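You operate a simulated robot arm through the tools that you are given. There is no shell and no other tool.

You run a simulated robot arm. Do the job below in one go: nothing can be reset, and whatever is moved stays where it is left.

JOB
Read why the lathe won't run, mend it and test it.
Fine: switch off and open the guard, then throw home the lever that the display names; guard shut, switch on, start once, stop, switch off.
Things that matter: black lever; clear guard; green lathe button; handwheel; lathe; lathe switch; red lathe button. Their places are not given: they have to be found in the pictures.

The check looks at the end state, three seconds after you hand in, the way a careful person would. Anything else that was tipped, shoved, dropped, spilled or broken makes it a failure.

ROBOT AND FRAMES
A 7-joint arm with a two-finger parallel gripper, fixed in place. Base frame: the origin is at the foot of the arm, x ahead of it, y to its left, z up. Readings come in mm, degrees, newtons and seconds.
With the tool pointing down near the work surface it reaches from about 420 to 900 mm from the base axis. Its first joint turns from -143.0 to 143.0 degrees. Payload 3 kg.
The tool frame sits at the grasp point between the pads (the TCP): z along the fingers, y along the line on which they close. The tips reach 30 mm beyond it. Largest opening 94 mm; finger width 28, thickness 10; the body of the gripper, 50 by 96 mm, starts 55 mm behind the TCP.
Orientation is that of the tool frame in the base frame, as a unit quaternion [x, y, z, w]. With the fingers straight down and closing along the base's y, the tool's x points along the base's -x, its y along +y and its z along -z.

CONTROLS
- The arm moves only by the tool drive_tool. Its argument "plan" is a list of rows, each a list of 7 numbers: the shift along the tool's x, y, z in mm, then the turn, a rotation vector about the tool's x, y, z in degrees, then the opening in per cent of the stroke, from 0 (shut) to 100 (fully open). In form: [[tx, ty, tz, ax, ay, az, claw], ...]. A call has 1 to 20 rows; each row shifts and turns the commanded pose from where the row before left it, along the tool's axes as they then stand. A row lasts 0.2 s, in which the tool goes at most 50 mm and 8.6 degrees; a call with a longer step from one row to the next is refused whole, and so is a gripper value outside its range. Where a pose cannot be reached the arm comes as near as it can. A force on the tool above 90 N (or 10 N above the force at the start of the call, whichever is more), or a blocked arm, ends the call early, and 0.2 s more pass. Each finger travels about 72 mm/s and halts on what it meets, pressing with about 35 N; the grip force reading is that of the motor and also rises with nothing between the fingers. The clock runs only during rows and for 0.2 s after the last one: add rows that do not move to give the fingers time. The reply holds the time, the measured pose of the TCP, the force on the tool along the base axes, the opening and the grip force, in the units named above and with some noise, with the torque about the TCP (base axes, N m) and any sound that the robot's microphone picked up.
- Cameras (640 x 400 px; columns grow to the right, rows downward): "scene" is fixed at [394.5, -508.3, 1295.6]; the picture's right is [0.97, -0.24, 0.00], its down [-0.05, -0.22, -0.97] and it looks along [0.23, 0.95, -0.23] (base axes); focal length 331 px, centre (320, 200). "wrist" rides on the gripper at [76, 14, -103] in the tool frame; the picture's right is [-0.18, 0.98, 0.00], its down [-0.75, -0.14, -0.64] and it looks along [-0.63, -0.12, 0.77] (tool axes); focal length 243 px, centre (320, 200).
- get_image(camera): a new picture of that camera. The clock stands still meanwhile.
- probe_pixels(camera, pixels): for up to 12 pixels [column, row] of the newest picture of that camera ("zoom" is the newest enlarged one), the place [x, y, z] in the base frame of the surface seen there, good to about 3 mm, but the place of the scene camera against the robot may be out by one fixed shift of up to 25 mm in any direction. The clock stands still meanwhile.
- inspect(camera, box): a new picture of the part [left, top, right, bottom] of that camera's present view, enlarged. The clock stands still meanwhile.
- hand_in(): hands the job in; it is judged then, once.

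Open the gripper and draw the arm clear of the work before you hand the job in, unless the task says otherwise.

The tools are called after ">>>" as name(argument=value, ...) on one line, values as JSON. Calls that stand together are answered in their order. drive_tool: Moves the arm, as the interface text tells. Its arguments: {"type":"object","properties":{"plan":{"type":"array","items":{"type":"array","items":{"type":"number"}}}},"required":["plan"]} The other tools are called the same way: get_image (camera) takes a picture; probe_pixels (camera, pixels) gives the place of the surface under pixels of a picture; inspect (camera, box) takes an enlarged picture of a part of a camera's view; hand_in () hands the job in.

At the start:

```text
t: 0.0
eef_pos: [215.3, 515.0, 1181.7]
ee_rot: [0.0, 1.0, 0.0, -0.001]
ft_force: [0.0, 0.3, -0.5]
wrist_torque: [0.0, 0.01, 0.01]
gripper_width: 94.0
grip_force: 0.1
```

scene: 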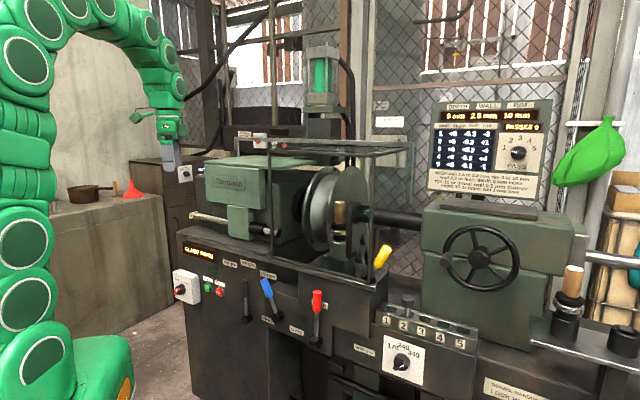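
wrist: 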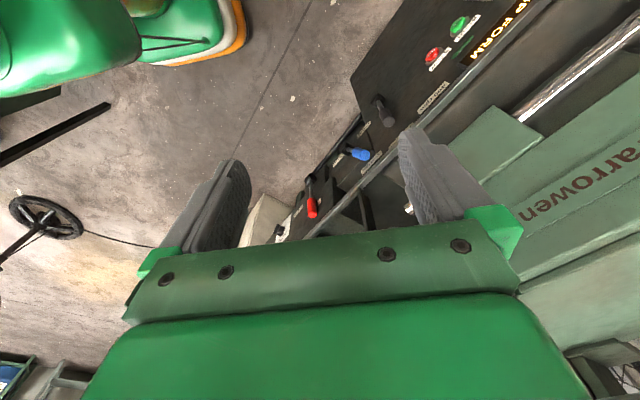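

I start by looking closely at the display near (210,252) and the control panel in the scene picture around (180-340, 240-350).

>>> inspect(camera="scene", box=[165, 230, 345, 350])

>>> inspect(camera="scene", box=[180, 120, 430, 290])

>>> inspect(camera="scene", box=[420, 95, 560, 200])

>>> inspect(camera="scene", box=[340, 230, 640, 400])

```text
3.33 times, centred on (255, 290) of scene
```

zoom: 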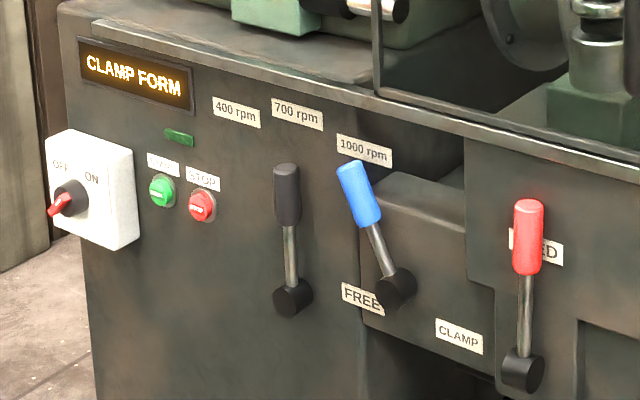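

```text
2.35 times, centred on (305, 205) of scene
```

zoom: 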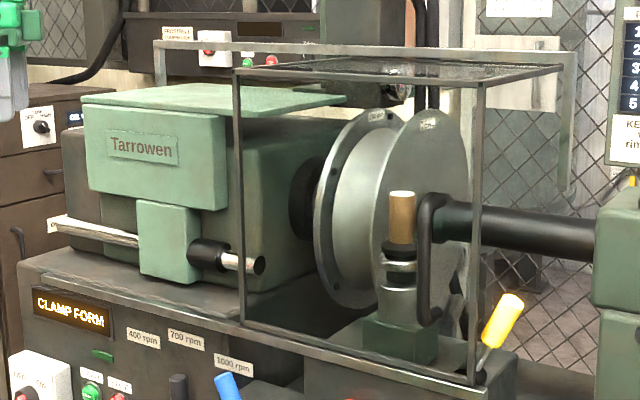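

```text
3.81 times, centred on (490, 148) of scene
```

zoom: 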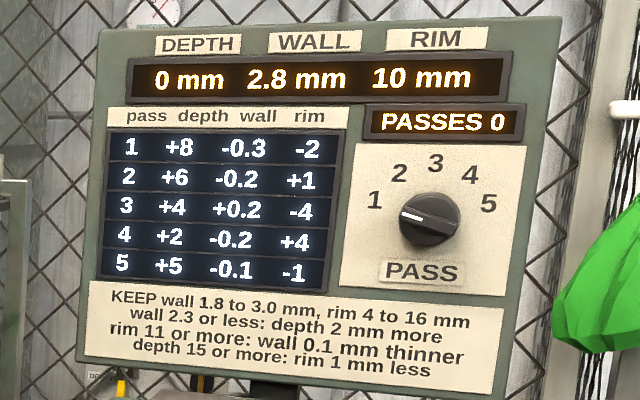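

```text
2.13 times, centred on (490, 315) of scene
```

zoom: 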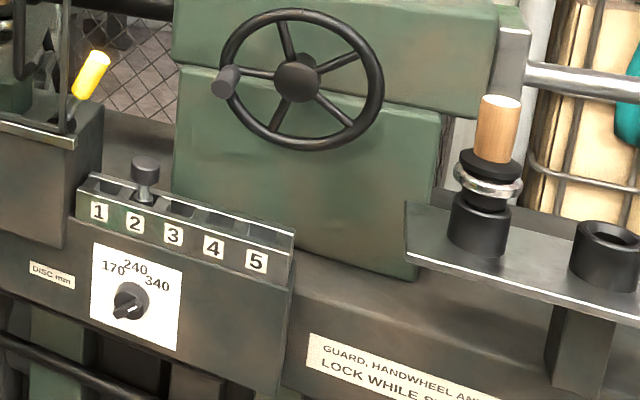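

The display reads "CLAMP FORM", but I need to know which lever has to do with the form; I look at all the labels near the levers and the sign at (500,390) more closely.

>>> inspect(camera="scene", box=[215, 250, 345, 350])

>>> inspect(camera="scene", box=[440, 340, 560, 400])

>>> inspect(camera="scene", box=[320, 220, 480, 320])

>>> inspect(camera="scene", box=[165, 235, 245, 305])

>>> inspect(camera="scene", box=[150, 90, 350, 215])

>>> inspect(camera="wrist", box=[260, 0, 640, 240])

```text
4.00 times, centred on (280, 300) of scene
```

zoom: 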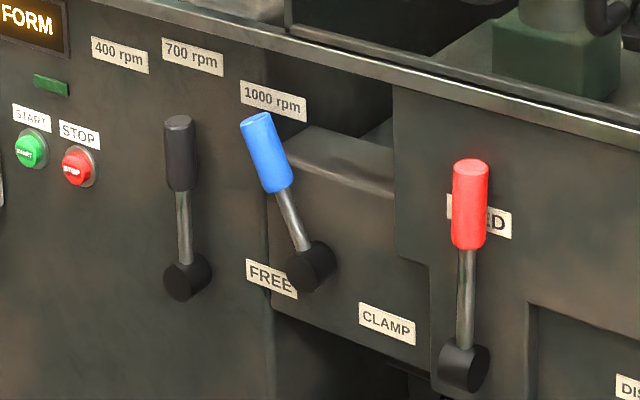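

```text
5.33 times, centred on (500, 370) of scene
```

zoom: 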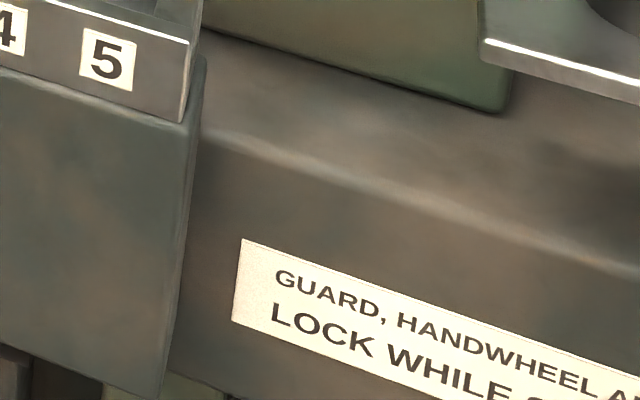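

```text
4.00 times, centred on (400, 270) of scene
```

zoom: 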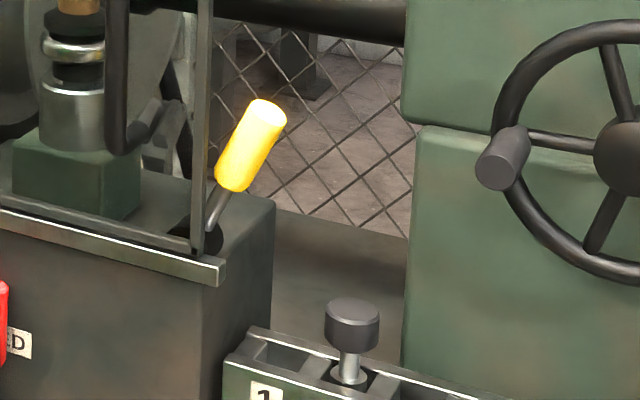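

```text
5.71 times, centred on (205, 270) of scene
```

zoom: 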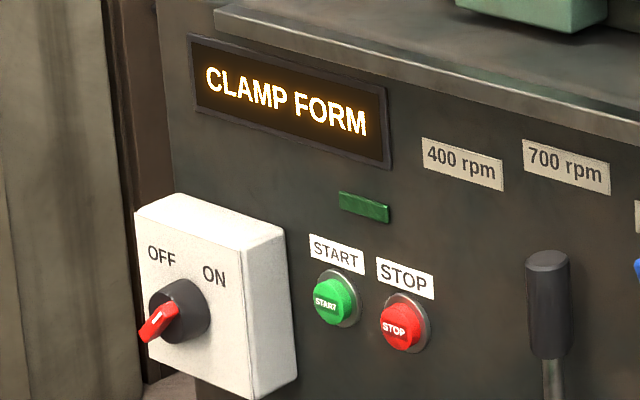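

```text
3.20 times, centred on (250, 152) of scene
```

zoom: 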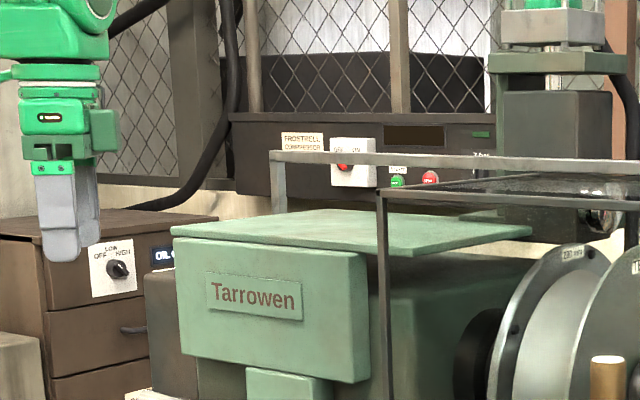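

```text
1.67 times, centred on (450, 120) of wrist
```

zoom: 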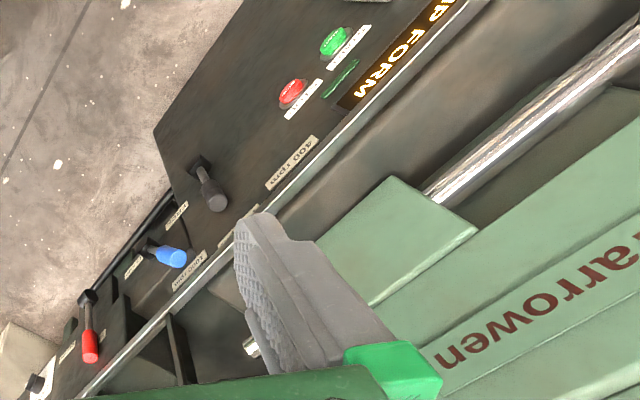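

The panel shows black (speed), blue (FREE/CLAMP), red (?EED) and yellow levers. I probe the main points of the scene picture to learn the geometry.

>>> get_image(camera="scene")

>>> probe_pixels(camera="scene", pixels=[[180, 290], [208, 282], [220, 292], [245, 283], [245, 315], [266, 287], [276, 318], [317, 300], [314, 340], [383, 256], [340, 215], [338, 255]])

>>> probe_pixels(camera="scene", pixels=[[272, 200], [273, 255], [372, 280], [370, 170], [408, 150], [240, 135], [479, 254], [448, 262], [407, 300], [405, 362], [210, 255], [185, 175]])

>>> get_image(camera="wrist")

>>> probe_pixels(camera="wrist", pixels=[[458, 25], [432, 55], [383, 108], [358, 152], [312, 208], [490, 35], [410, 209], [470, 150], [540, 110]])

```text
taken
```

scene: 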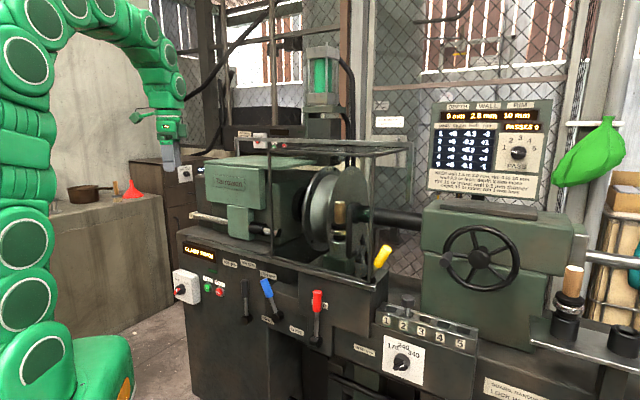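

```text
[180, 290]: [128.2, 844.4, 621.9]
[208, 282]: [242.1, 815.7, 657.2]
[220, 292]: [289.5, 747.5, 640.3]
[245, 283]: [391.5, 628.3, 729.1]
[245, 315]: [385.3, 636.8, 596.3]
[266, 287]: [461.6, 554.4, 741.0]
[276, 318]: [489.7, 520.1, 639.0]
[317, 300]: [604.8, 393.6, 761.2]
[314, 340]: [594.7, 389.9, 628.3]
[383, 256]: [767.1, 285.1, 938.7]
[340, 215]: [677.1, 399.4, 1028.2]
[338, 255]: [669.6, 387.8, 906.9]
```

```text
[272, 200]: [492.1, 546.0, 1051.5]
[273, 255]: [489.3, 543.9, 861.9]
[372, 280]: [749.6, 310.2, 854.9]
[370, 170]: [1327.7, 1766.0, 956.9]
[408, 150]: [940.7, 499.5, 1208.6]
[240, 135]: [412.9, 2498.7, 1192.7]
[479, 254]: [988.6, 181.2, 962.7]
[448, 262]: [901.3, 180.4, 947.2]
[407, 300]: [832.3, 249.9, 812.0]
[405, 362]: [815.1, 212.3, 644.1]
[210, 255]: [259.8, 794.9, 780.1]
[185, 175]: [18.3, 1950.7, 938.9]
```

```text
taken
```

wrist: 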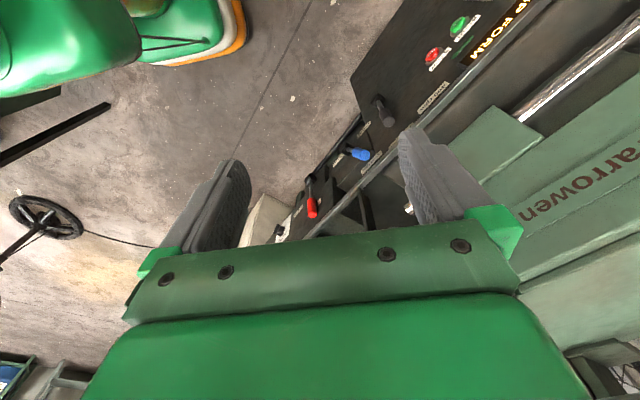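

```text
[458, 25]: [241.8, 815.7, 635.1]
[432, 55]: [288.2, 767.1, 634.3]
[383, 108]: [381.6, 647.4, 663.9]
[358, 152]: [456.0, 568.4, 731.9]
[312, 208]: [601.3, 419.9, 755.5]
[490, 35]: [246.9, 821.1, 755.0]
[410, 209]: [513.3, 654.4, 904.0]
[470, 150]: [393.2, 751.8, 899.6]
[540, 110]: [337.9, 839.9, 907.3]
```

The machine's front runs diagonally, roughly along (0.64,-0.77), facing the robot. I probe more points on the flat panel and guard frame to get the exact planes, and look at the guard's edges.

>>> probe_pixels(camera="scene", pixels=[[195, 300], [215, 320], [230, 263], [248, 266], [230, 300], [260, 330], [268, 274], [295, 331], [266, 320], [235, 350], [300, 280], [340, 300]])

>>> inspect(camera="scene", box=[260, 130, 420, 230])

>>> probe_pixels(camera="zoom", pixels=[[52, 60], [45, 100], [580, 45], [300, 160], [275, 240], [310, 340], [440, 100], [450, 330], [430, 350], [300, 55], [330, 95], [50, 370]])

```text
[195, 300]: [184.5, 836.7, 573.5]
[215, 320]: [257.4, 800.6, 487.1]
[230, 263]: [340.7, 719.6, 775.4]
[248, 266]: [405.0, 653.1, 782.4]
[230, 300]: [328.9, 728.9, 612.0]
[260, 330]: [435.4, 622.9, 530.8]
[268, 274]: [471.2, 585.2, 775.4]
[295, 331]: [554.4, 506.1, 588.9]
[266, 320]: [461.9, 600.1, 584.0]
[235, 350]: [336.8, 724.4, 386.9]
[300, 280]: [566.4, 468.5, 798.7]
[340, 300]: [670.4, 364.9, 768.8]
```

```text
4.00 times, centred on (340, 180) of scene
```

zoom: 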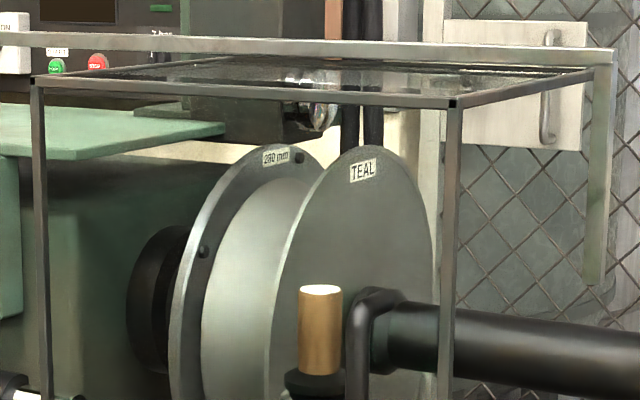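

```text
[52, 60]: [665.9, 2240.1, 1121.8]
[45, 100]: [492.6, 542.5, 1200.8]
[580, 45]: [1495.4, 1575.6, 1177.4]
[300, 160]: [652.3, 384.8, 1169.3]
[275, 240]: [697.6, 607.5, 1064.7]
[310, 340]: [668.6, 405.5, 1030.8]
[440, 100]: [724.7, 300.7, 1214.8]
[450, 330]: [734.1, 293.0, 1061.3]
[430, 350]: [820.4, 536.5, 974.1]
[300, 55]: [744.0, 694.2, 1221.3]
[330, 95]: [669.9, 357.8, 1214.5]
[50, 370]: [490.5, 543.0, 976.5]
```

The front panel lies along (0.707,-0.707) at about 749 mm from the base axis. I turn the tool 45° toward the panel and tilt it up 45°, so that the wrist camera looks straight at the front.

>>> drive_tool(plan=[[0, 0, 0, 0, 0, -7.5, 100], [0, 0, 0, 0, 0, -7.5, 100], [0, 0, 0, 0, 0, -7.5, 100], [0, 0, 0, 0, 0, -7.5, 100], [0, 0, 0, 0, 0, -7.5, 100], [0, 0, 0, 0, 0, -7.5, 100], [0, 0, 0, 0, -7.5, 0, 100], [0, 0, 0, 0, -7.5, 0, 100], [0, 0, 0, 0, -7.5, 0, 100], [0, 0, 0, 0, -7.5, 0, 100], [0, 0, 0, 0, -7.5, 0, 100], [0, 0, 0, 0, -7.5, 0, 100]])

>>> get_image(camera="wrist")

```text
t: 2.4
eef_pos: [203.3, 535.0, 1086.5]
ee_rot: [-0.328, 0.926, 0.15, 0.114]
ft_force: [0.3, -0.7, 0.7]
wrist_torque: [-0.02, -0.01, 0.01]
gripper_width: 93.8
grip_force: 0.0
stopped in row 12: the arm was blocked; the commanded pose is now the measured one
```

```text
taken
```

wrist: 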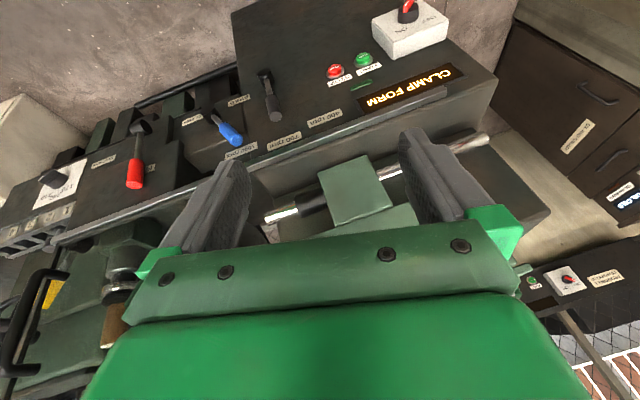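

The tilt was cut short near the top of the reach (the picture is upside down in this pose, with the panel along the top). I go down 180 mm and finish the turn.

>>> drive_tool(plan=[[14, -9.1, 41.9, 0, 0, 0, 100], [14, -9.1, 41.9, 0, 0, 0, 100], [14, -9.1, 41.9, 0, 0, 0, 100], [14, -9.1, 41.9, 0, 0, 0, 100], [0, 0, 0, 1.97, -6.5, -2.4, 100], [0, 0, 0, 1.97, -6.5, -2.4, 100], [0, 0, 0, 1.97, -6.5, -2.4, 100], [0, 0, 0, 1.97, -6.5, -2.4, 100]])

>>> get_image(camera="wrist")

>>> get_image(camera="scene")

```text
t: 4.3
eef_pos: [157.6, 522.2, 875.0]
ee_rot: [-0.244, 0.927, 0.192, 0.211]
ft_force: [0.7, -0.6, 0.2]
wrist_torque: [0.02, 0.02, 0.0]
gripper_width: 94.0
grip_force: 0.0
stopped in row 8: the arm was blocked; the commanded pose is now the measured one
```

```text
taken
```

wrist: 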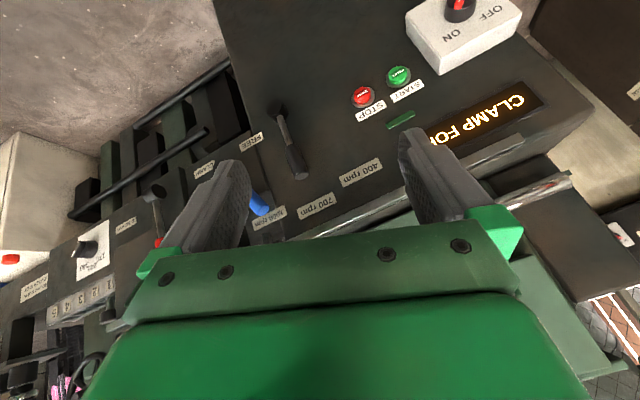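

```text
taken
```

scene: 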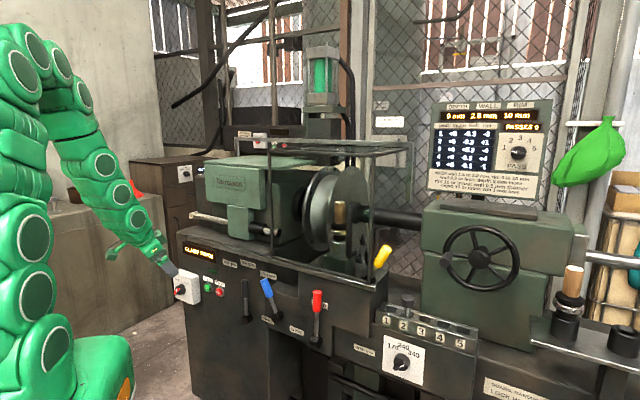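

The wrist picture now shows the labels upside down; I zoom into the part with the levers and the switch.

>>> inspect(camera="wrist", box=[60, 60, 420, 285])

>>> inspect(camera="wrist", box=[340, 0, 560, 150])

>>> inspect(camera="wrist", box=[0, 180, 150, 400])

```text
1.78 times, centred on (240, 172) of wrist
```

zoom: 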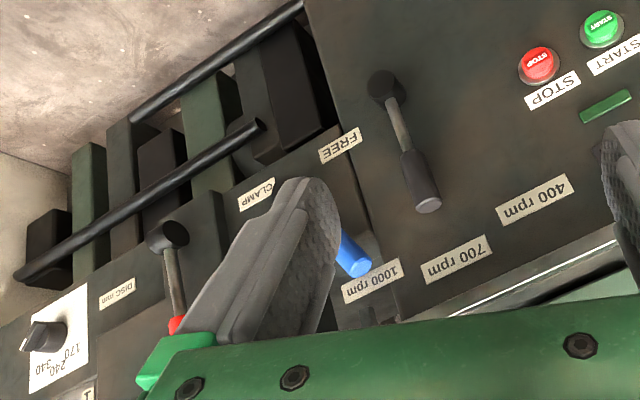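

```text
2.67 times, centred on (450, 75) of wrist
```

zoom: 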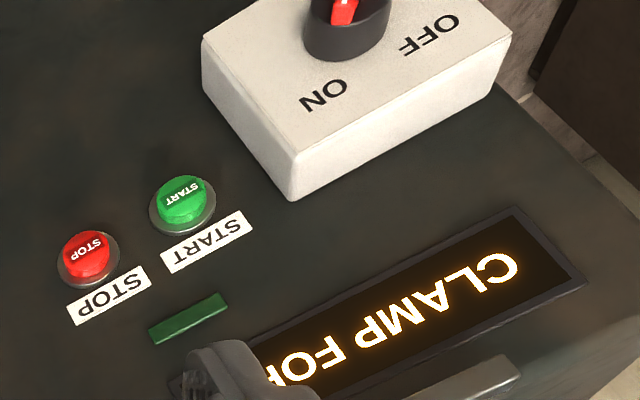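

```text
1.82 times, centred on (75, 290) of wrist
```

zoom: 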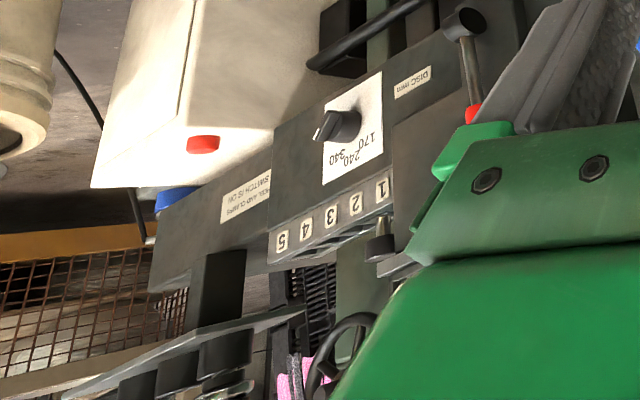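

The sign reads "GUARD, HANDWHEEL AND CLAMPS LOCK WHILE SWITCH IS ON", so the switch must go off first. I shift along the front to the right to see the red and yellow levers and their labels.

>>> drive_tool(plan=[[-12.4, -39.5, -4.75, 0, 0, 0, 100], [-12.4, -39.5, -4.75, 0, 0, 0, 100], [-12.4, -39.5, -4.75, 0, 0, 0, 100], [-12.4, -39.5, -4.75, 0, 0, 0, 100], [-12.4, -39.5, -4.75, 0, 0, 0, 100], [-12.4, -39.5, -4.75, 0, 0, 0, 100], [0, 0, 0, 1.53, -4.45, -6.0, 100], [0, 0, 0, 1.53, -4.45, -6.0, 100], [0, 0, 0, 1.53, -4.45, -6.0, 100]])

>>> get_image(camera="wrist")

```text
t: 6.3
eef_pos: [402.6, 457.2, 901.6]
ee_rot: [-0.354, 0.853, 0.146, 0.354]
ft_force: [-0.7, -0.6, 0.1]
wrist_torque: [0.01, 0.0, 0.01]
gripper_width: 94.0
grip_force: 0.1
out of reach, approached as far as the arm can: row 1, 2, 3, 4, 5, 6, 7, 8, 9
```

```text
taken
```

wrist: 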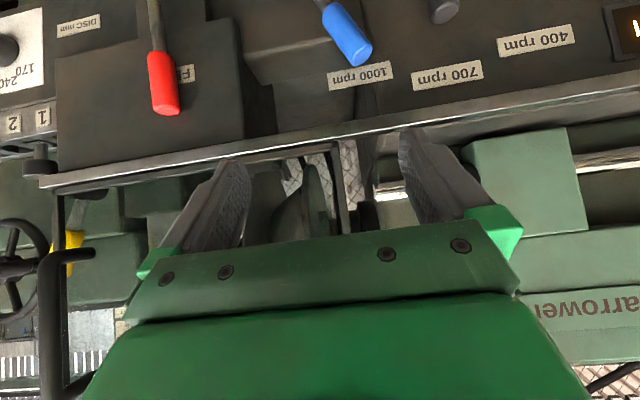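

The wrist stands now at n≈608. The red lever's label starts with "F" (FEED). I zoom on the yellow lever and the rest of the picture.

>>> inspect(camera="wrist", box=[0, 130, 240, 280])

>>> inspect(camera="wrist", box=[40, 0, 400, 225])

>>> probe_pixels(camera="wrist", pixels=[[160, 85], [165, 108], [348, 35], [365, 55], [345, 75], [450, 75], [330, 120], [60, 250], [90, 253], [75, 240], [150, 160], [520, 250]])

```text
2.67 times, centred on (120, 205) of wrist
```

zoom: 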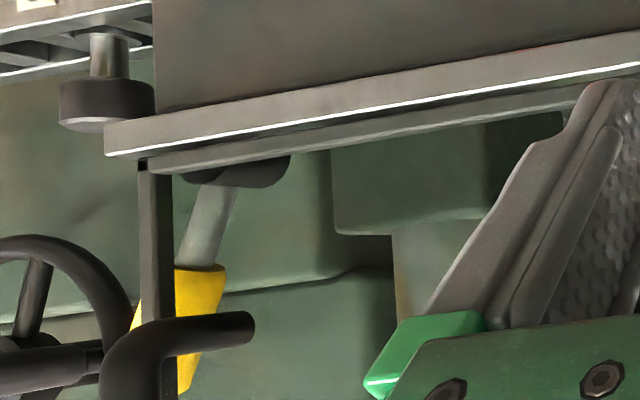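

```text
1.78 times, centred on (220, 112) of wrist
```

zoom: 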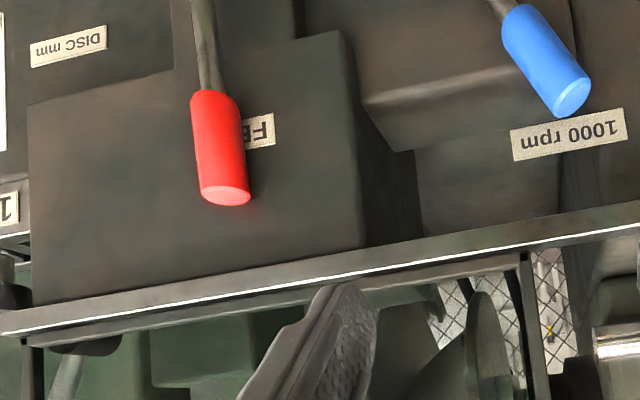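

```text
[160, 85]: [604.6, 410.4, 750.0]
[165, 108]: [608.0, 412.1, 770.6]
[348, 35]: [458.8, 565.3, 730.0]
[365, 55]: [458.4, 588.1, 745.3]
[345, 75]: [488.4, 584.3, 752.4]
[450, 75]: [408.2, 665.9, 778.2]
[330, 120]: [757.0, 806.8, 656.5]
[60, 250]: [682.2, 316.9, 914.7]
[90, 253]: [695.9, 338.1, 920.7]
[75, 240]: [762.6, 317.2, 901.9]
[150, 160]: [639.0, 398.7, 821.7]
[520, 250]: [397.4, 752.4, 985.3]
```

The D-handle on the guard front is at about (682,317,915). The job list mentions a black lever, so I look closely for levers inside the guard and at the headstock bar around (190-275, 205-240) in the scene.

>>> inspect(camera="scene", box=[185, 195, 305, 270])

>>> inspect(camera="scene", box=[300, 180, 400, 290])

>>> inspect(camera="wrist", box=[400, 100, 640, 250])

>>> inspect(camera="scene", box=[225, 130, 305, 250])

```text
5.33 times, centred on (245, 232) of scene
```

zoom: 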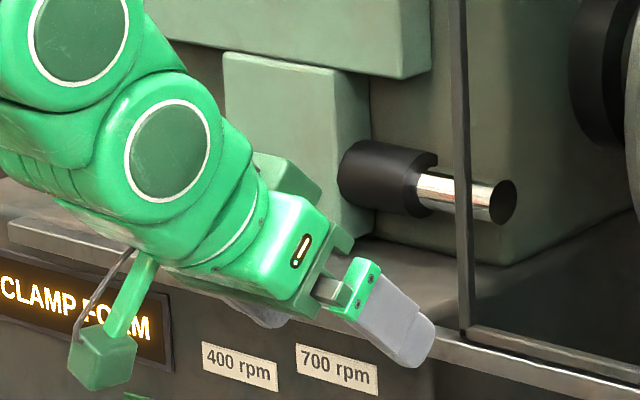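

```text
3.64 times, centred on (350, 235) of scene
```

zoom: 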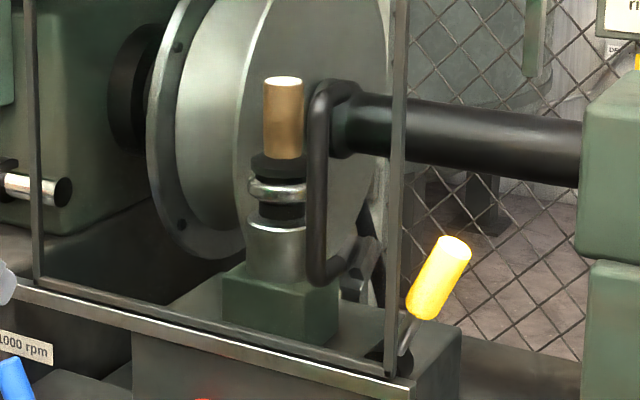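

```text
2.67 times, centred on (520, 175) of wrist
```

zoom: 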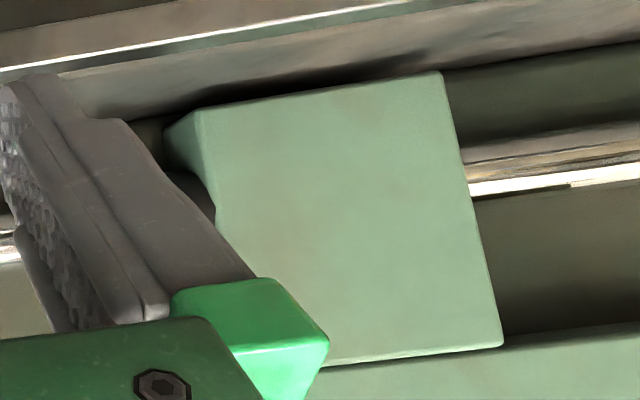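

```text
3.33 times, centred on (265, 190) of scene
```

zoom: 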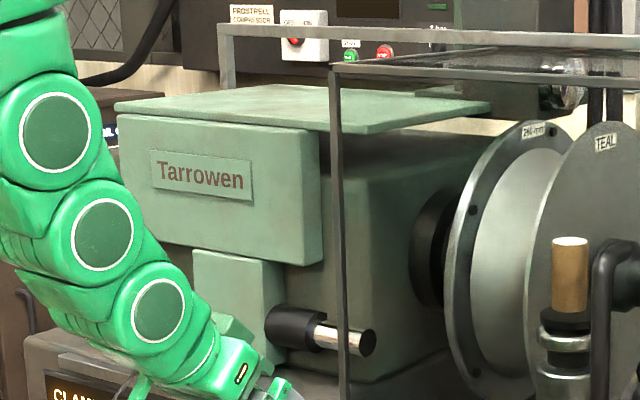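

I see no lever inside the guard; blue (FREE/CLAMP, leaning to FREE) fits "CLAMP FORM", red is FEED, black is speed. First the switch: I move left and down along the front to look at it closely.

>>> drive_tool(plan=[[0, 0, 0, 0, 0, 0, 100], [11.2, 36.8, 10.3, 0, 0, 0, 100], [11.2, 36.8, 10.3, 0, 0, 0, 100], [11.2, 36.8, 10.3, 0, 0, 0, 100], [11.2, 36.8, 10.3, 0, 0, 0, 100], [11.2, 36.8, 10.3, 0, 0, 0, 100], [11.2, 36.8, 10.3, 0, 0, 0, 100], [11.2, 36.8, 10.3, 0, 0, 0, 100], [11.2, 36.8, 10.3, 0, 0, 0, 100], [11.2, 36.8, 10.3, 0, 0, 0, 100], [11.2, 36.8, 10.3, 0, 0, 0, 100]])

>>> get_image(camera="wrist")

```text
t: 8.7
eef_pos: [136.3, 714.6, 749.9]
ee_rot: [-0.354, 0.853, 0.146, 0.355]
ft_force: [0.0, 0.0, -0.1]
wrist_torque: [-0.02, 0.01, -0.01]
gripper_width: 94.2
grip_force: 0.0
```

```text
taken
```

wrist: 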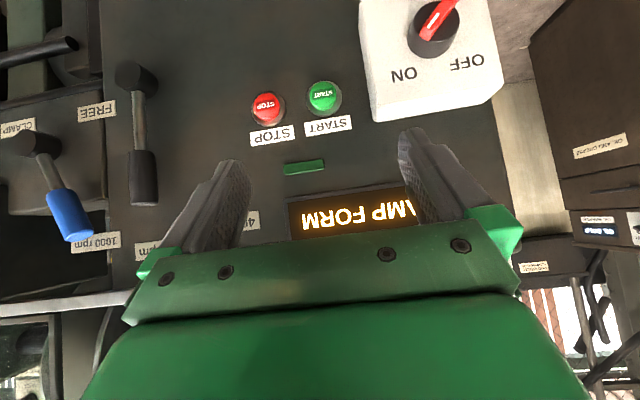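

The switch is at (430,30) in the wrist picture (upside down). I zoom on it.

>>> inspect(camera="wrist", box=[350, 0, 510, 100])

>>> probe_pixels(camera="wrist", pixels=[[432, 25], [440, 8], [412, 38], [375, 60], [470, 80], [323, 96], [266, 107], [300, 125], [320, 165], [200, 60], [120, 250], [145, 190]])

```text
4.00 times, centred on (430, 50) of wrist
```

zoom: 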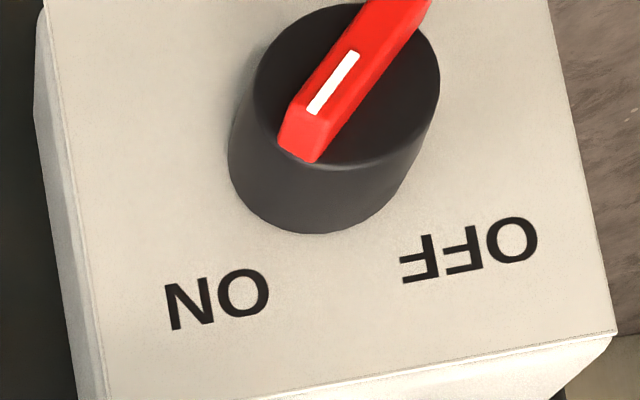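

```text
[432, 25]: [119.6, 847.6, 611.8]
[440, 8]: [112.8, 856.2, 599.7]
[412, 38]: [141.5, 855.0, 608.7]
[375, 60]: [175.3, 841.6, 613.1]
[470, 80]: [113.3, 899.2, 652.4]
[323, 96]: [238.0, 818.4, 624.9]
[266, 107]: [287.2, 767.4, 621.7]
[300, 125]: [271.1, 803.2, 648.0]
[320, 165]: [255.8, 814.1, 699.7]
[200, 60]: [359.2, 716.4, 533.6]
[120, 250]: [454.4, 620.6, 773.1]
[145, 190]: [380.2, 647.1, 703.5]
```

The white mark points to ON (up-right in the world); the bar is at about (112,856,600). I try to level the tool so that its fingers point straight at the panel.

>>> drive_tool(plan=[[0, 0, 0, 0, -7.5, 0, 100], [0, 0, 0, 0, -7.5, 0, 100], [0, 0, 0, 0, -7.5, 0, 100], [0, 0, 0, 0, -7.5, 0, 100], [0, 0, 0, 0, -7.5, 0, 100], [0, 0, 0, 0, -7.5, 0, 100]])

>>> get_image(camera="wrist")

```text
t: 10.1
eef_pos: [136.1, 712.4, 749.3]
ee_rot: [-0.27, 0.653, 0.271, 0.654]
ft_force: [0.8, -0.6, 0.0]
wrist_torque: [0.0, 0.02, 0.02]
gripper_width: 94.0
grip_force: 0.1
```

```text
taken
```

wrist: 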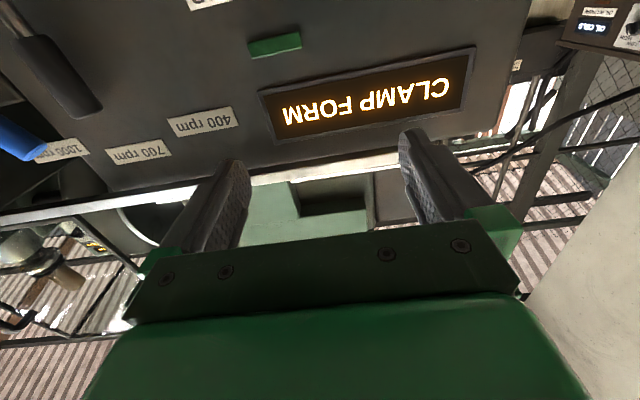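

Level pose reached (fingers along the panel normal). Now I move in front of the switch, staying 90 mm off it, and look.

>>> drive_tool(plan=[[29.8, 23.5, -2, 0, 0, 0, 100], [29.8, 23.5, -2, 0, 0, 0, 100], [29.8, 23.5, -2, 0, 0, 0, 100], [29.8, 23.5, -2, 0, 0, 0, 100], [29.8, 23.5, -2, 0, 0, 0, 100]])

>>> get_image(camera="wrist")

```text
t: 11.3
eef_pos: [49.5, 790.1, 601.4]
ee_rot: [-0.272, 0.653, 0.272, 0.653]
ft_force: [-0.5, 1.0, 1.3]
wrist_torque: [0.01, 0.0, 0.0]
gripper_width: 93.9
grip_force: 0.0
```

```text
taken
```

wrist: 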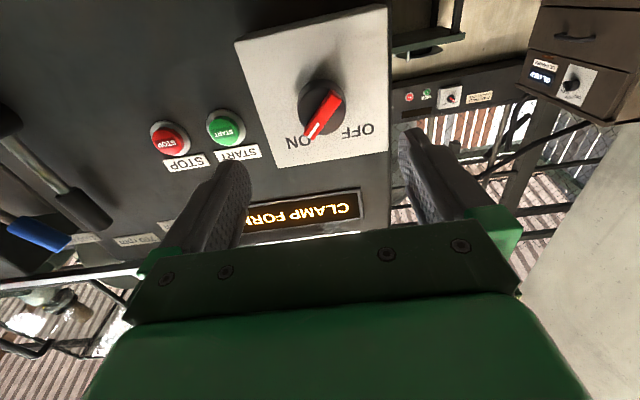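

>>> inspect(camera="wrist", box=[220, 20, 420, 170])

>>> probe_pixels(camera="wrist", pixels=[[322, 115], [315, 130], [335, 97], [300, 105], [320, 85], [265, 60], [350, 150], [375, 20], [226, 127], [169, 137], [90, 200], [15, 140]])

```text
2.67 times, centred on (320, 95) of wrist
```

zoom: 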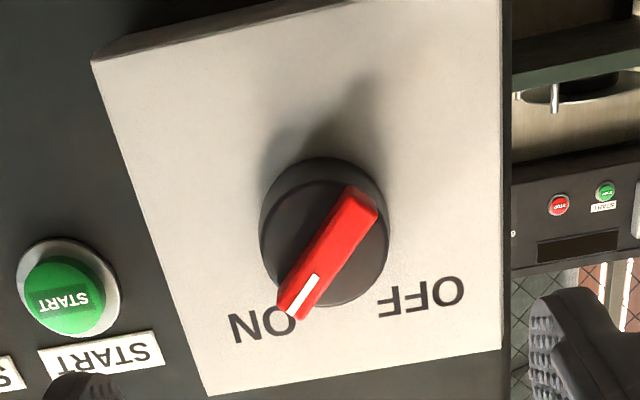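

```text
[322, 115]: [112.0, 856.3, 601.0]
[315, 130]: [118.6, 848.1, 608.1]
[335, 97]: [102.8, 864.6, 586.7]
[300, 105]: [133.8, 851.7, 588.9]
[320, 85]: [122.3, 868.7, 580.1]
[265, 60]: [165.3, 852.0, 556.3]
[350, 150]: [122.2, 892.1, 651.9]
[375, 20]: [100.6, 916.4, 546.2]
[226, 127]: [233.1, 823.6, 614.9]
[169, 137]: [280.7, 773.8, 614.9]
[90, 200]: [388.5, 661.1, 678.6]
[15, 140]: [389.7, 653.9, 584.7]
```

The bar is centred at about u=-526, z=600 with its top at n≈684, at 45°. I turn the open fingers 45° about the tool axis so that they straddle the bar and move forward to just off it.

>>> drive_tool(plan=[[2, 2, 0, 0, 0, 7.5, 100], [0, 0, 0, 0, 0, 7.5, 100], [0, 0, 0, 0, 0, 7.5, 100], [0, 0, 0, 0, 0, 7.5, 100], [0, 0, 0, 0, 0, 7.5, 100], [0, 0, 0, 0, 0, 7.5, 60], [0, 0, 25, 0, 0, 0, 60], [0, 0, 25, 0, 0, 0, 60]])

>>> get_image(camera="wrist")

```text
t: 13.1
eef_pos: [80.6, 823.1, 599.5]
ee_rot: [0.0, 0.708, 0.5, 0.499]
ft_force: [-0.5, 0.3, -0.1]
wrist_torque: [0.01, 0.02, -0.02]
gripper_width: 56.2
grip_force: 0.0
```

```text
taken
```

wrist: 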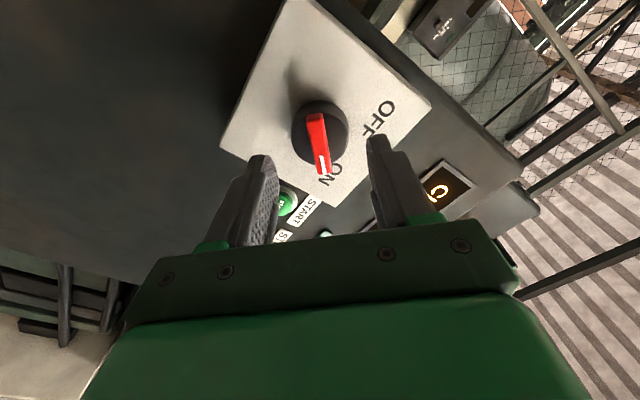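

The bar is now upright in the picture at column 318, centred between the fingers. I move forward 27 mm and close on it.

>>> drive_tool(plan=[[0, 0, 14, 0, 0, 0, 60], [0, 0, 13, 0, 0, 0, 60], [0, 0, 0, 0, 0, 0, 0], [0, 0, 0, 0, 0, 0, 0], [0, 0, 0, 0, 0, 0, 0]])

>>> get_image(camera="wrist")

```text
t: 14.3
eef_pos: [100.5, 843.5, 599.9]
ee_rot: [0.001, 0.708, 0.5, 0.5]
ft_force: [5.6, -8.7, -4.9]
wrist_torque: [-0.01, -0.03, -0.42]
gripper_width: 40.3
grip_force: 44.9
```

```text
taken
```

wrist: 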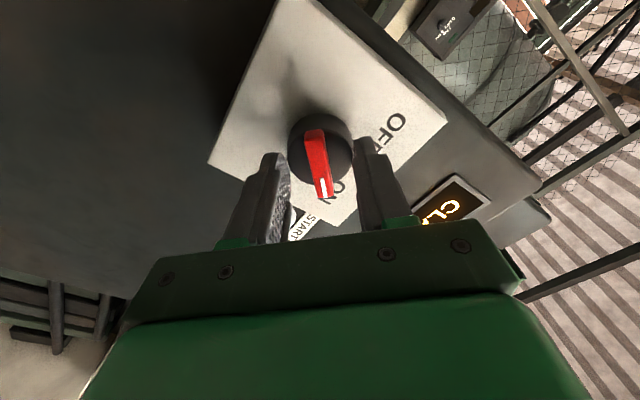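

The fingers stopped at 40 mm: they hold the round knob, not the bar. I open, back off 8 mm and close on the bar itself.

>>> drive_tool(plan=[[0, 0, 0, 0, 0, 0, 60], [0, 0, 0, 0, 0, 0, 60], [0, 0, -8, 0, 0, 0, 60], [0, 0, 0, 0, 0, 0, 0], [0, 0, 0, 0, 0, 0, 0], [0, 0, 0, 0, 0, 0, 0], [0, 0, 0, 0, 0, 0, 0]])

>>> get_image(camera="wrist")

```text
t: 15.9
eef_pos: [95.3, 838.6, 600.2]
ee_rot: [-0.001, 0.708, 0.499, 0.5]
ft_force: [1.2, -14.7, -3.1]
wrist_torque: [-0.2, 0.23, -0.12]
gripper_width: 11.0
grip_force: 44.5
```

```text
taken
```

wrist: 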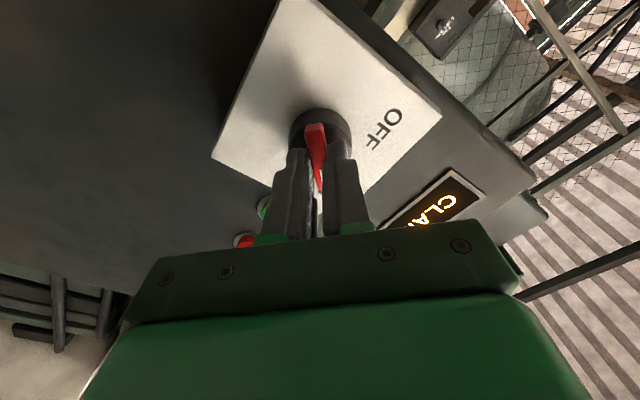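

Now the fingers hold the 11 mm bar. I turn it counter-clockwise (negative about the tool axis) toward OFF, first by 45°.

>>> drive_tool(plan=[[0, 0, 0, 0, 0, -7.5, 0], [0, 0, 0, 0, 0, -7.5, 0], [0, 0, 0, 0, 0, -7.5, 0], [0, 0, 0, 0, 0, -7.5, 0], [0, 0, 0, 0, 0, -7.5, 0], [0, 0, 0, 0, 0, -7.5, 0]])

>>> get_image(camera="wrist")

```text
t: 17.3
eef_pos: [96.4, 837.4, 599.5]
ee_rot: [-0.271, 0.653, 0.27, 0.654]
ft_force: [6.6, -43.3, 6.1]
wrist_torque: [0.53, -0.49, -1.01]
gripper_width: 10.7
grip_force: 44.4
```

```text
taken
```

wrist: 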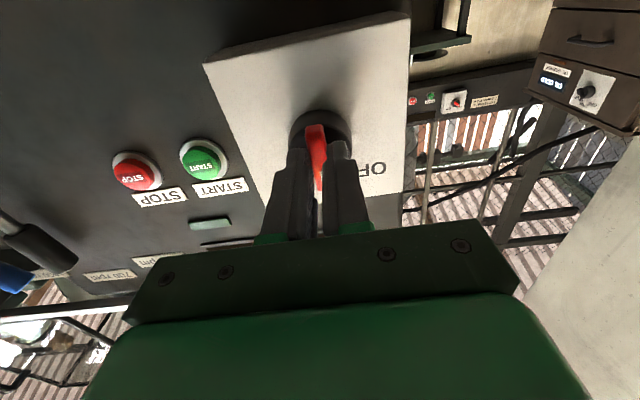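

The bar now points straight up and follows the fingers; a side force of about 35 N says my turn centre is slightly left, so I correct by 1.5 mm and turn the remaining 45°.

>>> drive_tool(plan=[[0, -1.5, -1, 0, 0, -7.5, 0], [0, 0, 0, 0, 0, -7.5, 0], [0, 0, 0, 0, 0, -7.5, 0], [0, 0, 0, 0, 0, -7.5, 0], [0, 0, 0, 0, 0, -7.5, 0], [0, 0, 0, 0, 0, -7.5, 0]])

>>> get_image(camera="wrist")

```text
t: 18.7
eef_pos: [96.3, 837.7, 599.5]
ee_rot: [-0.5, 0.499, 0.0, 0.708]
ft_force: [15.7, 19.7, -12.5]
wrist_torque: [-0.11, 0.65, -0.2]
gripper_width: 10.4
grip_force: 44.1
```

```text
taken
```

wrist: 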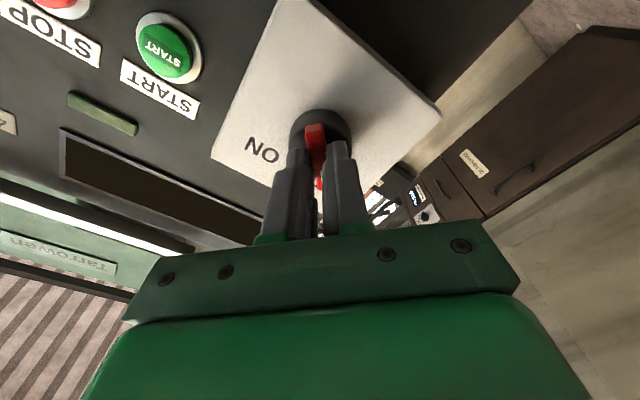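

The display is dark, so the switch is off. I open, back away and turn the tool level again.

>>> drive_tool(plan=[[0, 0, 0, 0, 0, 0, 60], [0, 0, 0, 0, 0, 0, 60], [0, 0, -20, 0, 0, 0, 60], [0, 0, -35, 0, 0, 0, 60], [0, 0, -35, 0, 0, 0, 60], [0, 0, 0, 0, 0, 7.5, 60], [0, 0, 0, 0, 0, 7.5, 60], [0, 0, 0, 0, 0, 7.5, 60], [0, 0, 0, 0, 0, 7.5, 60], [0, 0, 0, 0, 0, 7.5, 60], [0, 0, 0, 0, 0, 7.5, 60]])

>>> get_image(camera="wrist")

>>> get_image(camera="scene")

```text
t: 21.1
eef_pos: [30.4, 773.1, 600.3]
ee_rot: [-0.27, 0.654, 0.272, 0.653]
ft_force: [-0.1, 0.8, -0.5]
wrist_torque: [0.0, -0.02, -0.01]
gripper_width: 56.5
grip_force: 0.1
```

```text
taken
```

wrist: 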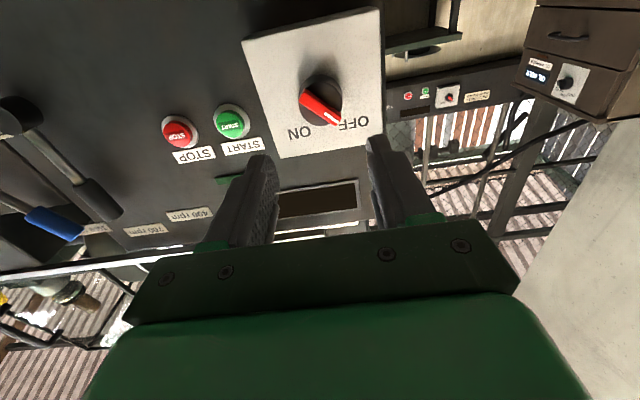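

```text
taken
```

scene: 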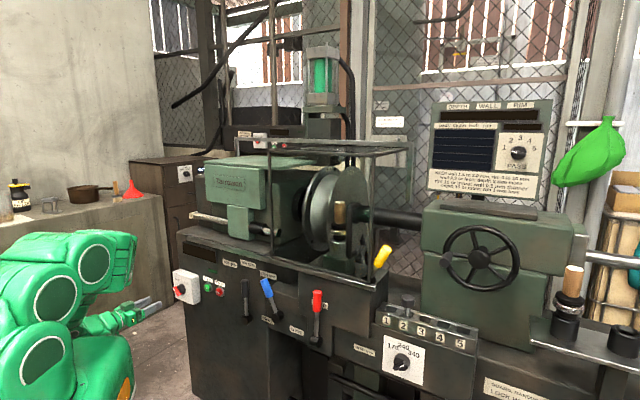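

All displays are dark and the switch points to OFF. With the arm out of the way I study the guard's frame, rails and handle.

>>> inspect(camera="scene", box=[225, 125, 425, 250])

>>> inspect(camera="scene", box=[330, 125, 430, 290])

>>> probe_pixels(camera="zoom", pixels=[[205, 200], [235, 55], [385, 55], [410, 130], [385, 180], [292, 200], [270, 370], [320, 80], [350, 60]])

>>> inspect(camera="scene", box=[175, 215, 385, 300])

```text
3.20 times, centred on (325, 188) of scene
```

zoom: 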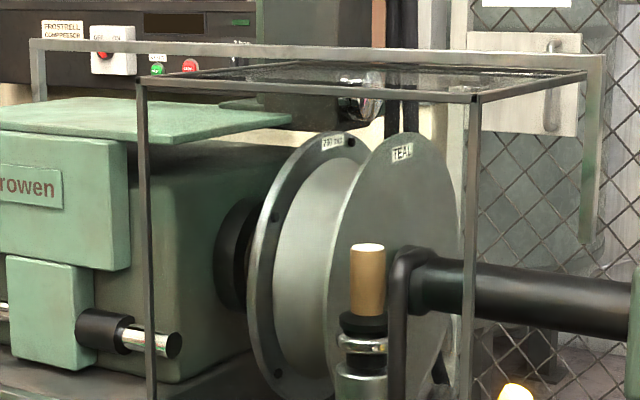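

```text
2.42 times, centred on (380, 208) of scene
```

zoom: 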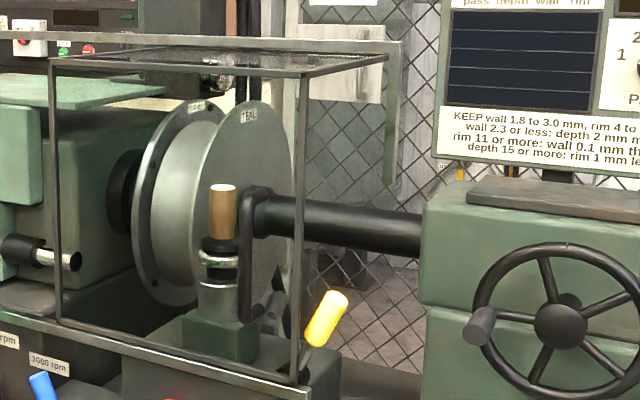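

```text
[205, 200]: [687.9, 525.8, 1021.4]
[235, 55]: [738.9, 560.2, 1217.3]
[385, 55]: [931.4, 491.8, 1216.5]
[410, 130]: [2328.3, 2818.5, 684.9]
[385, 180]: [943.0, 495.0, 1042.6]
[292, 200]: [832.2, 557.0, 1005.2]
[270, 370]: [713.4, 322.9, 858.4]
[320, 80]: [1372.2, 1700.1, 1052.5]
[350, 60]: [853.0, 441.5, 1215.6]
```

```text
3.05 times, centred on (280, 258) of scene
```

zoom: 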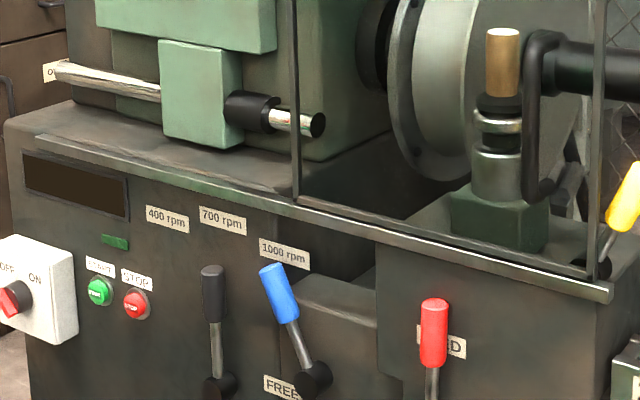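

The guard's lower edge sits on a rail that runs all the way left, and a rear rail does too, so it slides left. I tilt the tool to 45° again and go up and to the right toward its D-handle.

>>> drive_tool(plan=[[0, 0, 0, 0, 7.5, 0, 100], [0, 0, 0, 0, 7.5, 0, 100], [0, 0, 0, 0, 7.5, 0, 100], [0, 0, 0, 0, 7.5, 0, 100], [0, 0, 0, 0, 7.5, 0, 100], [0, 0, 0, 0, 7.5, 0, 100], [-33, -22, -22, 0, 0, 0, 100], [-33, -22, -22, 0, 0, 0, 100], [-33, -22, -22, 0, 0, 0, 100], [-33, -22, -22, 0, 0, 0, 100], [-33, -22, -22, 0, 0, 0, 100], [-33, -22, -22, 0, 0, 0, 100], [-33, -22, -22, 0, 0, 0, 100], [-33, -22, -22, 0, 0, 0, 100], [-33, -22, -22, 0, 0, 0, 100]])

```text
t: 24.3
eef_pos: [219.9, 683.3, 951.2]
ee_rot: [-0.354, 0.854, 0.146, 0.353]
ft_force: [0.1, 0.5, 0.1]
wrist_torque: [-0.02, 0.0, 0.01]
gripper_width: 93.9
grip_force: 0.0
```

Now straight to the right at n≈639, clear of the guard front and handle.

>>> drive_tool(plan=[[0, -44, 0, 0, 0, 0, 100], [0, -44, 0, 0, 0, 0, 100], [0, -44, 0, 0, 0, 0, 100], [0, -44, 0, 0, 0, 0, 100], [0, -44, 0, 0, 0, 0, 100], [0, -44, 0, 0, 0, 0, 100], [0, -44, 0, 0, 0, 0, 100], [0, -44, 0, 0, 0, 0, 100], [0, -44, 0, 0, 0, 0, 100], [0, -44, 0, 0, 0, 0, 100], [0, -44, 0, 0, 0, 0, 100]])

>>> get_image(camera="wrist")

```text
t: 26.7
eef_pos: [562.3, 341.7, 949.7]
ee_rot: [-0.354, 0.853, 0.146, 0.354]
ft_force: [-0.2, -0.4, 0.5]
wrist_torque: [0.01, 0.03, 0.0]
gripper_width: 93.8
grip_force: 0.0
```

```text
taken
```

wrist: 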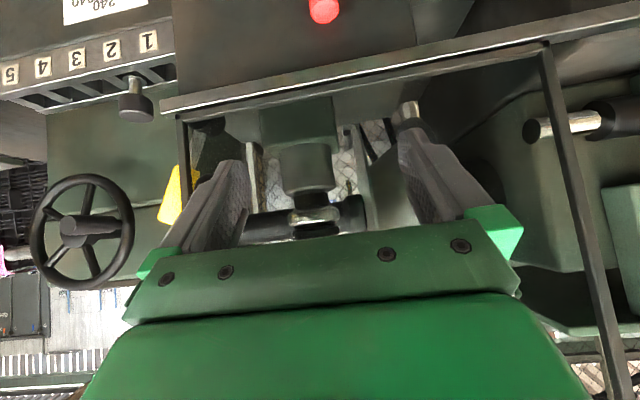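

The handle is hidden behind the left finger here. I move 100 mm further right, still 40 mm short of it, and look again.

>>> drive_tool(plan=[[0, -34, 0, 0, 0, 0, 100], [0, -34, 0, 0, 0, 0, 100], [0, -34, 0, 0, 0, 0, 100]])

>>> get_image(camera="wrist")

>>> get_image(camera="scene")

```text
t: 27.5
eef_pos: [637.5, 269.0, 950.2]
ee_rot: [-0.354, 0.853, 0.147, 0.354]
ft_force: [0.7, -1.2, 0.1]
wrist_torque: [0.03, 0.01, 0.0]
gripper_width: 94.0
grip_force: 0.0
```

```text
taken
```

wrist: 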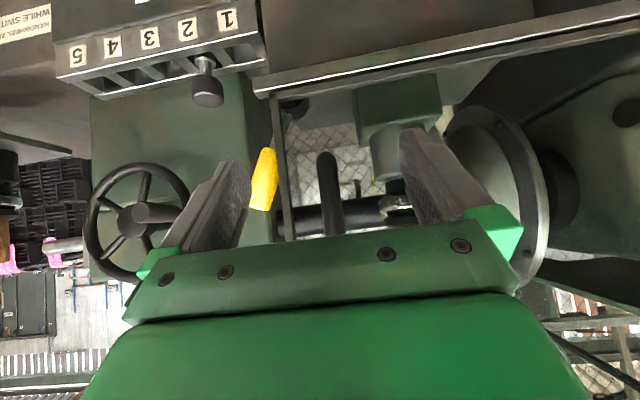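

```text
taken
```

scene: 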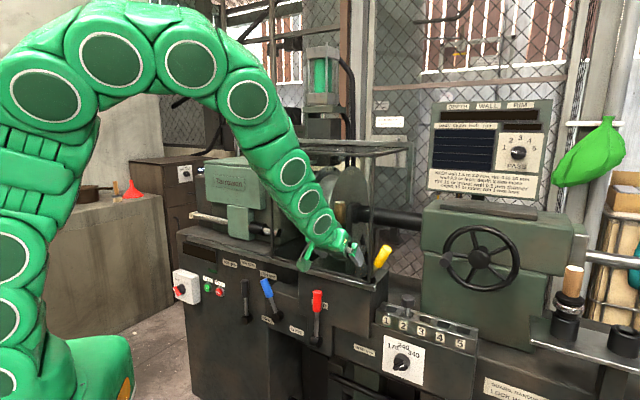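

The D-handle bar shows at (328,155-235) between the fingers. I probe it and the guard frame.

>>> probe_pixels(camera="wrist", pixels=[[327, 160], [328, 175], [330, 195], [333, 220], [290, 200], [283, 170], [268, 175], [262, 195], [340, 115]])

>>> inspect(camera="wrist", box=[220, 80, 440, 250])

```text
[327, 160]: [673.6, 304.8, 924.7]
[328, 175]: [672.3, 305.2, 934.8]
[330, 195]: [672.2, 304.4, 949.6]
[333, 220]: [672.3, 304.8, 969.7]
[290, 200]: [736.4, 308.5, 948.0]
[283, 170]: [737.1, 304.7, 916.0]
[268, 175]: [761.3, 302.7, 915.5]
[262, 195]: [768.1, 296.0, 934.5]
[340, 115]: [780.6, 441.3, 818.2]
```

```text
2.35 times, centred on (330, 165) of wrist
```

zoom: 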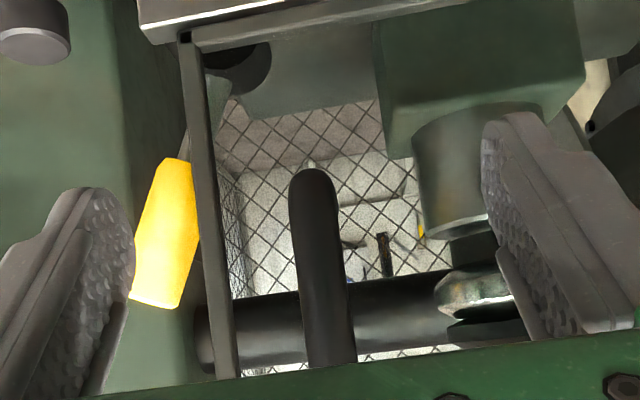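

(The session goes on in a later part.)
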